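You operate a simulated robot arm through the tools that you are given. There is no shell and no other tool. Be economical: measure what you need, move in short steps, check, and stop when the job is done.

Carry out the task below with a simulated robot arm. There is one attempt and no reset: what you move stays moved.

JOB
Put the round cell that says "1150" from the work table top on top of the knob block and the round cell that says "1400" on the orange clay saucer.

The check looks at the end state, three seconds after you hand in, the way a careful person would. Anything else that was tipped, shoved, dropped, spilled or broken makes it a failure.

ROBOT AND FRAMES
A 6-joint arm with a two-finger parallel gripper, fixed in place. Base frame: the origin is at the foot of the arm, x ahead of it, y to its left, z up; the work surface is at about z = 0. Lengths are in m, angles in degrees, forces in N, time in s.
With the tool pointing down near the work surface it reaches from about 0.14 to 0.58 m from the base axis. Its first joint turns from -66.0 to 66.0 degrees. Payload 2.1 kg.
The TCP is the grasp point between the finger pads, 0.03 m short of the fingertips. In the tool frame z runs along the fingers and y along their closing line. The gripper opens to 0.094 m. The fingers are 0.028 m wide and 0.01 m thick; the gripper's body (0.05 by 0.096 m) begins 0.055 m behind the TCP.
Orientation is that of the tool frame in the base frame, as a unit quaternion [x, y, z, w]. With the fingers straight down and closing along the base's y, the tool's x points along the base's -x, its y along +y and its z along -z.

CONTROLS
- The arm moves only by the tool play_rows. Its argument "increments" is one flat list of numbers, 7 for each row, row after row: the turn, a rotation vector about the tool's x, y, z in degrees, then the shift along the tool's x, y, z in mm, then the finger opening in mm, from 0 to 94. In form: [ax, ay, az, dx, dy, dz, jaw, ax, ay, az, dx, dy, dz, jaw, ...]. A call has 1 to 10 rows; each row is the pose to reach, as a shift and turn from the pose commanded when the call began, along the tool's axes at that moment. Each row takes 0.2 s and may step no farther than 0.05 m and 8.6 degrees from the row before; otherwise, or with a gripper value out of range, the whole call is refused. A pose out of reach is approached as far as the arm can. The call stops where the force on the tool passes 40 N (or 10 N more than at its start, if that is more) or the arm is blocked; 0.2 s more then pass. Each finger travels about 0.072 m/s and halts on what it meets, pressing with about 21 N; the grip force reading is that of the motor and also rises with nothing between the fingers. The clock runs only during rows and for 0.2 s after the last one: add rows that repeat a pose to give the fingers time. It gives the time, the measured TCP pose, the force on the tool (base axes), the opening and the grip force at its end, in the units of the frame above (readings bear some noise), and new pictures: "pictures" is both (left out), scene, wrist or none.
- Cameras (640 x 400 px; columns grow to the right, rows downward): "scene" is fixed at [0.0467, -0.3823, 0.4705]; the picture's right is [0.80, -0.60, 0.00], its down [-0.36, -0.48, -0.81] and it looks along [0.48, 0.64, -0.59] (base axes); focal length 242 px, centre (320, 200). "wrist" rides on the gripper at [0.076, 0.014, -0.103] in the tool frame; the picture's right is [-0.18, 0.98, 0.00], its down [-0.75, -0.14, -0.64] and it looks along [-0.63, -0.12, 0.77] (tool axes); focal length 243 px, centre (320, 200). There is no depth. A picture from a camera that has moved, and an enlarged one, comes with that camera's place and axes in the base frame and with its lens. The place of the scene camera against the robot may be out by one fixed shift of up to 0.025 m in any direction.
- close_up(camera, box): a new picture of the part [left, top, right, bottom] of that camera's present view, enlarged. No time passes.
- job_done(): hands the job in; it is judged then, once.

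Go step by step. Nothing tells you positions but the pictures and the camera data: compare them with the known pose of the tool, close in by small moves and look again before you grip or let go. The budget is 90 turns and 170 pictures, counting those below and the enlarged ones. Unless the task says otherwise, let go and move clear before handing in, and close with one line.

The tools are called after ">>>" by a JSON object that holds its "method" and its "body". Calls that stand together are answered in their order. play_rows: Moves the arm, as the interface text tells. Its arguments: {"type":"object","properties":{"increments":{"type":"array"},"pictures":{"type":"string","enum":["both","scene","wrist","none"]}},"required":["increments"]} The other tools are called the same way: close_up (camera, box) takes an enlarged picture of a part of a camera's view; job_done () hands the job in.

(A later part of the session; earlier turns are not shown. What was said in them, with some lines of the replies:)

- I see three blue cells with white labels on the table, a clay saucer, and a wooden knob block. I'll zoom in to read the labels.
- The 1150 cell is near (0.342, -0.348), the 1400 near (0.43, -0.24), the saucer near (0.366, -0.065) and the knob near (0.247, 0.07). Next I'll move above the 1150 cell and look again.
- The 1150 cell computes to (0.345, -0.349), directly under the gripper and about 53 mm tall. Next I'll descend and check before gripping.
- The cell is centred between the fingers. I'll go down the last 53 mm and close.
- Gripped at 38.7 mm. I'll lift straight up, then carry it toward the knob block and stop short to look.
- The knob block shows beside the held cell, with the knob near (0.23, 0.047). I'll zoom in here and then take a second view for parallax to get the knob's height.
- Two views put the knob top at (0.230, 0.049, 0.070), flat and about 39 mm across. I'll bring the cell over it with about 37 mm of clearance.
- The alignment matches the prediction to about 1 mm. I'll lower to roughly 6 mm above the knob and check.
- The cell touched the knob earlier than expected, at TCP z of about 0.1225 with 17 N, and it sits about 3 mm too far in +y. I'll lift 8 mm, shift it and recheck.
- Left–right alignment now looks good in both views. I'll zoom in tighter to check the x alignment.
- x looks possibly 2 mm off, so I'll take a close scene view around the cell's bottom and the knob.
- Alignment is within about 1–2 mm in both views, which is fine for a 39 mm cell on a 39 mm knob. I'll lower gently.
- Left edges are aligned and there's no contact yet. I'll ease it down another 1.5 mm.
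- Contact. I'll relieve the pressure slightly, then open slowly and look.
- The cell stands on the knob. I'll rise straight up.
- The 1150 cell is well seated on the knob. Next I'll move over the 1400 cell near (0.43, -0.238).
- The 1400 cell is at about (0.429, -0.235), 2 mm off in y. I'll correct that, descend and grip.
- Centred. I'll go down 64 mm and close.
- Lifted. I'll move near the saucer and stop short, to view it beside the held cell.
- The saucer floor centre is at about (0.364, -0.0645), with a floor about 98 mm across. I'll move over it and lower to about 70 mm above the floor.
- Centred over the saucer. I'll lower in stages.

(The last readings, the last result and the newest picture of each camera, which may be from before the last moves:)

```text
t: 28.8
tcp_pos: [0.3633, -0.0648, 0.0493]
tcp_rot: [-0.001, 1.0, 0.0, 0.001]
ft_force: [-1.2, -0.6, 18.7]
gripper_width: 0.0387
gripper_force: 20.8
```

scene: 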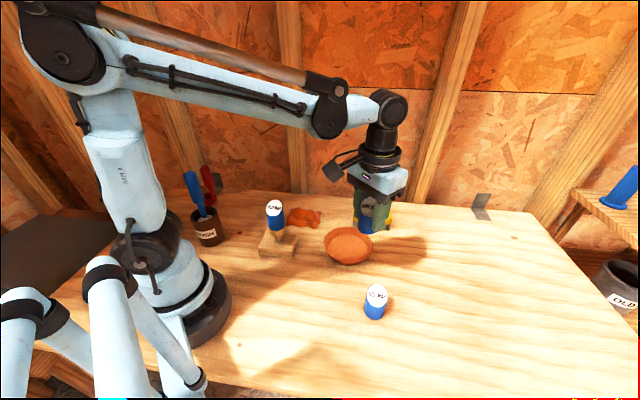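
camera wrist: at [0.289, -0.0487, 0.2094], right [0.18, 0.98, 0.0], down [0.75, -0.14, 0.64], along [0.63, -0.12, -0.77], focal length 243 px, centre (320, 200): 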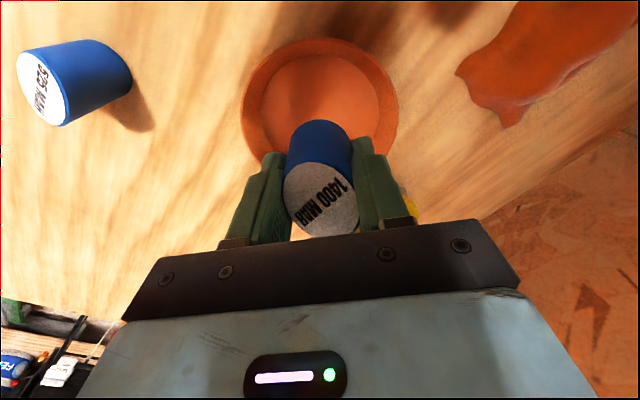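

The cell is resting on the saucer floor. I'll back off the pressure and open just enough to release.

>>> {"method": "play_rows", "body": {"increments": [0, 0, 0, 0, 0, -0.4, 25, 0, 0, 0, 0, 0, -0.4, 42, 0, 0, 0, 0, 0, -0.4, 50, 0, 0, 0, 0, 0, -0.4, 58, 0, 0, 0, 0, 0, -0.4, 58]}}

>>> {"method": "close_up", "body": {"camera": "scene", "box": [310, 200, 390, 270]}}

```text
t: 30.0
tcp_pos: [0.3641, -0.0647, 0.047]
tcp_rot: [0.0, 1.0, 0.0, 0.0]
ft_force: [0.1, -0.4, -0.3]
gripper_width: 0.0578
gripper_force: 0.2
camera wrist: at [0.2879, -0.0483, 0.1506], right [0.18, 0.98, 0.0], down [0.75, -0.14, 0.64], along [0.63, -0.12, -0.77], focal length 243 px, centre (320, 200)
```

scene: 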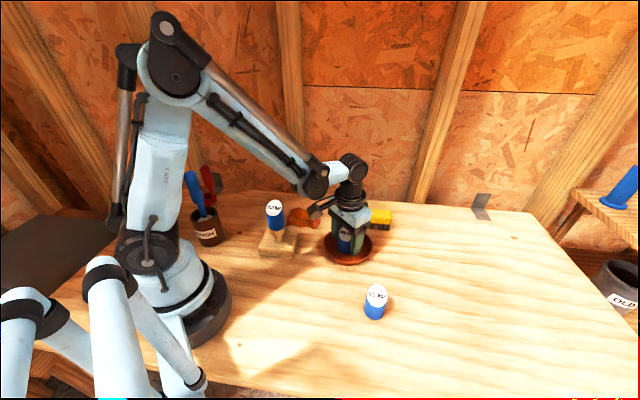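
wrist: 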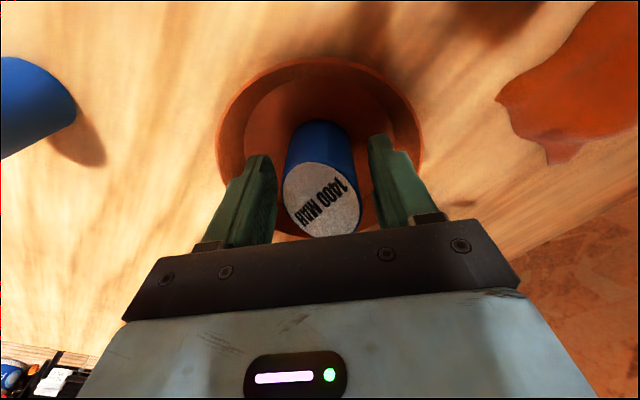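

```text
5.71 times, centred on (350, 235) of scene
camera zoom: at [0.0467, -0.3823, 0.4705], right [0.8, -0.6, 0.0], down [-0.36, -0.48, -0.81], along [0.48, 0.64, -0.59], focal length 1382 px, centre (149, 0)
```

zoom: 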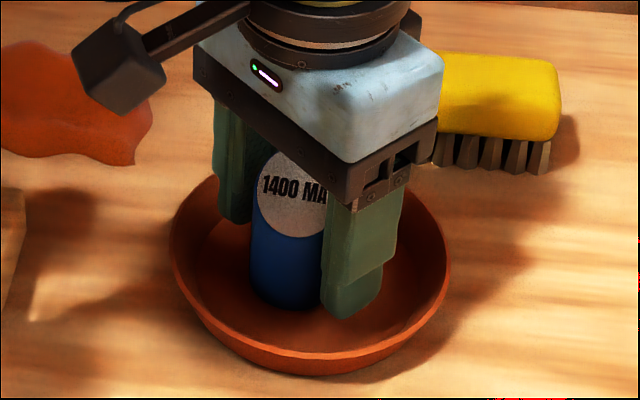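

Released and upright. I'll rise straight up and verify.

>>> {"method": "play_rows", "body": {"increments": [0, 0, 0, 0, 0, -20, 58, 0, 0, 0, 0, 0, -60, 58, 0, 0, 0, 0, 0, -100, 60, 0, 0, 0, 0, 0, -145, 60, 0, 0, 0, 0, 0, -190, 60, 0, 0, 0, 0, 0, -190, 60]}}

>>> {"method": "close_up", "body": {"camera": "scene", "box": [250, 190, 410, 290]}}

```text
t: 31.4
tcp_pos: [0.3621, -0.0629, 0.2384]
tcp_rot: [-0.001, 1.0, 0.0, 0.001]
ft_force: [0.9, 0.2, -0.7]
gripper_width: 0.0602
gripper_force: 0.1
camera wrist: at [0.2866, -0.0468, 0.3401], right [0.18, 0.98, 0.0], down [0.75, -0.14, 0.64], along [0.63, -0.12, -0.77], focal length 243 px, centre (320, 200)
```

scene: 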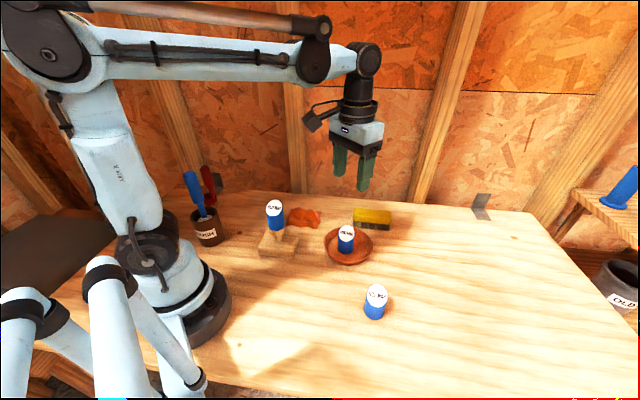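
wrist: 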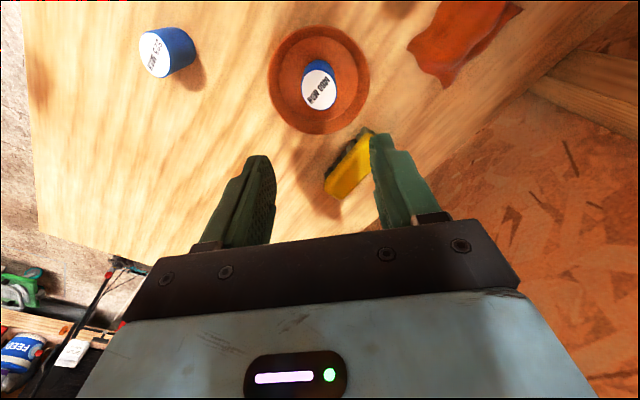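

```text
4.00 times, centred on (330, 240) of scene
camera zoom: at [0.0467, -0.3823, 0.4705], right [0.8, -0.6, 0.0], down [-0.36, -0.48, -0.81], along [0.48, 0.64, -0.59], focal length 967 px, centre (280, 40)
```

zoom: 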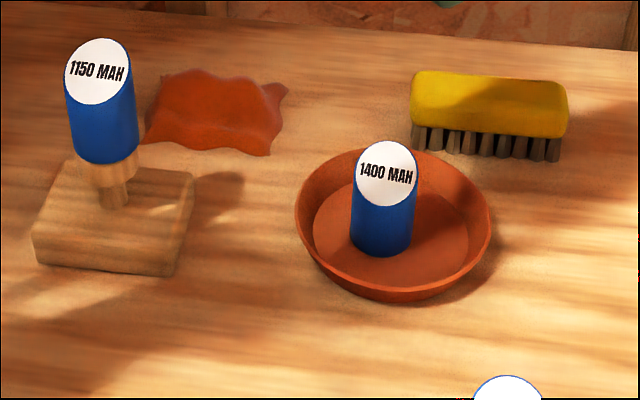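

Both cells stand upright where they belong, nothing else looks disturbed, and the gripper is clear. I'm handing in.

>>> {"method": "job_done", "body": {}}

```text
The job is handed in.
```

The 1150 cell is standing on top of the knob block and the 1400 cell is standing on the orange clay saucer; the job is handed in.
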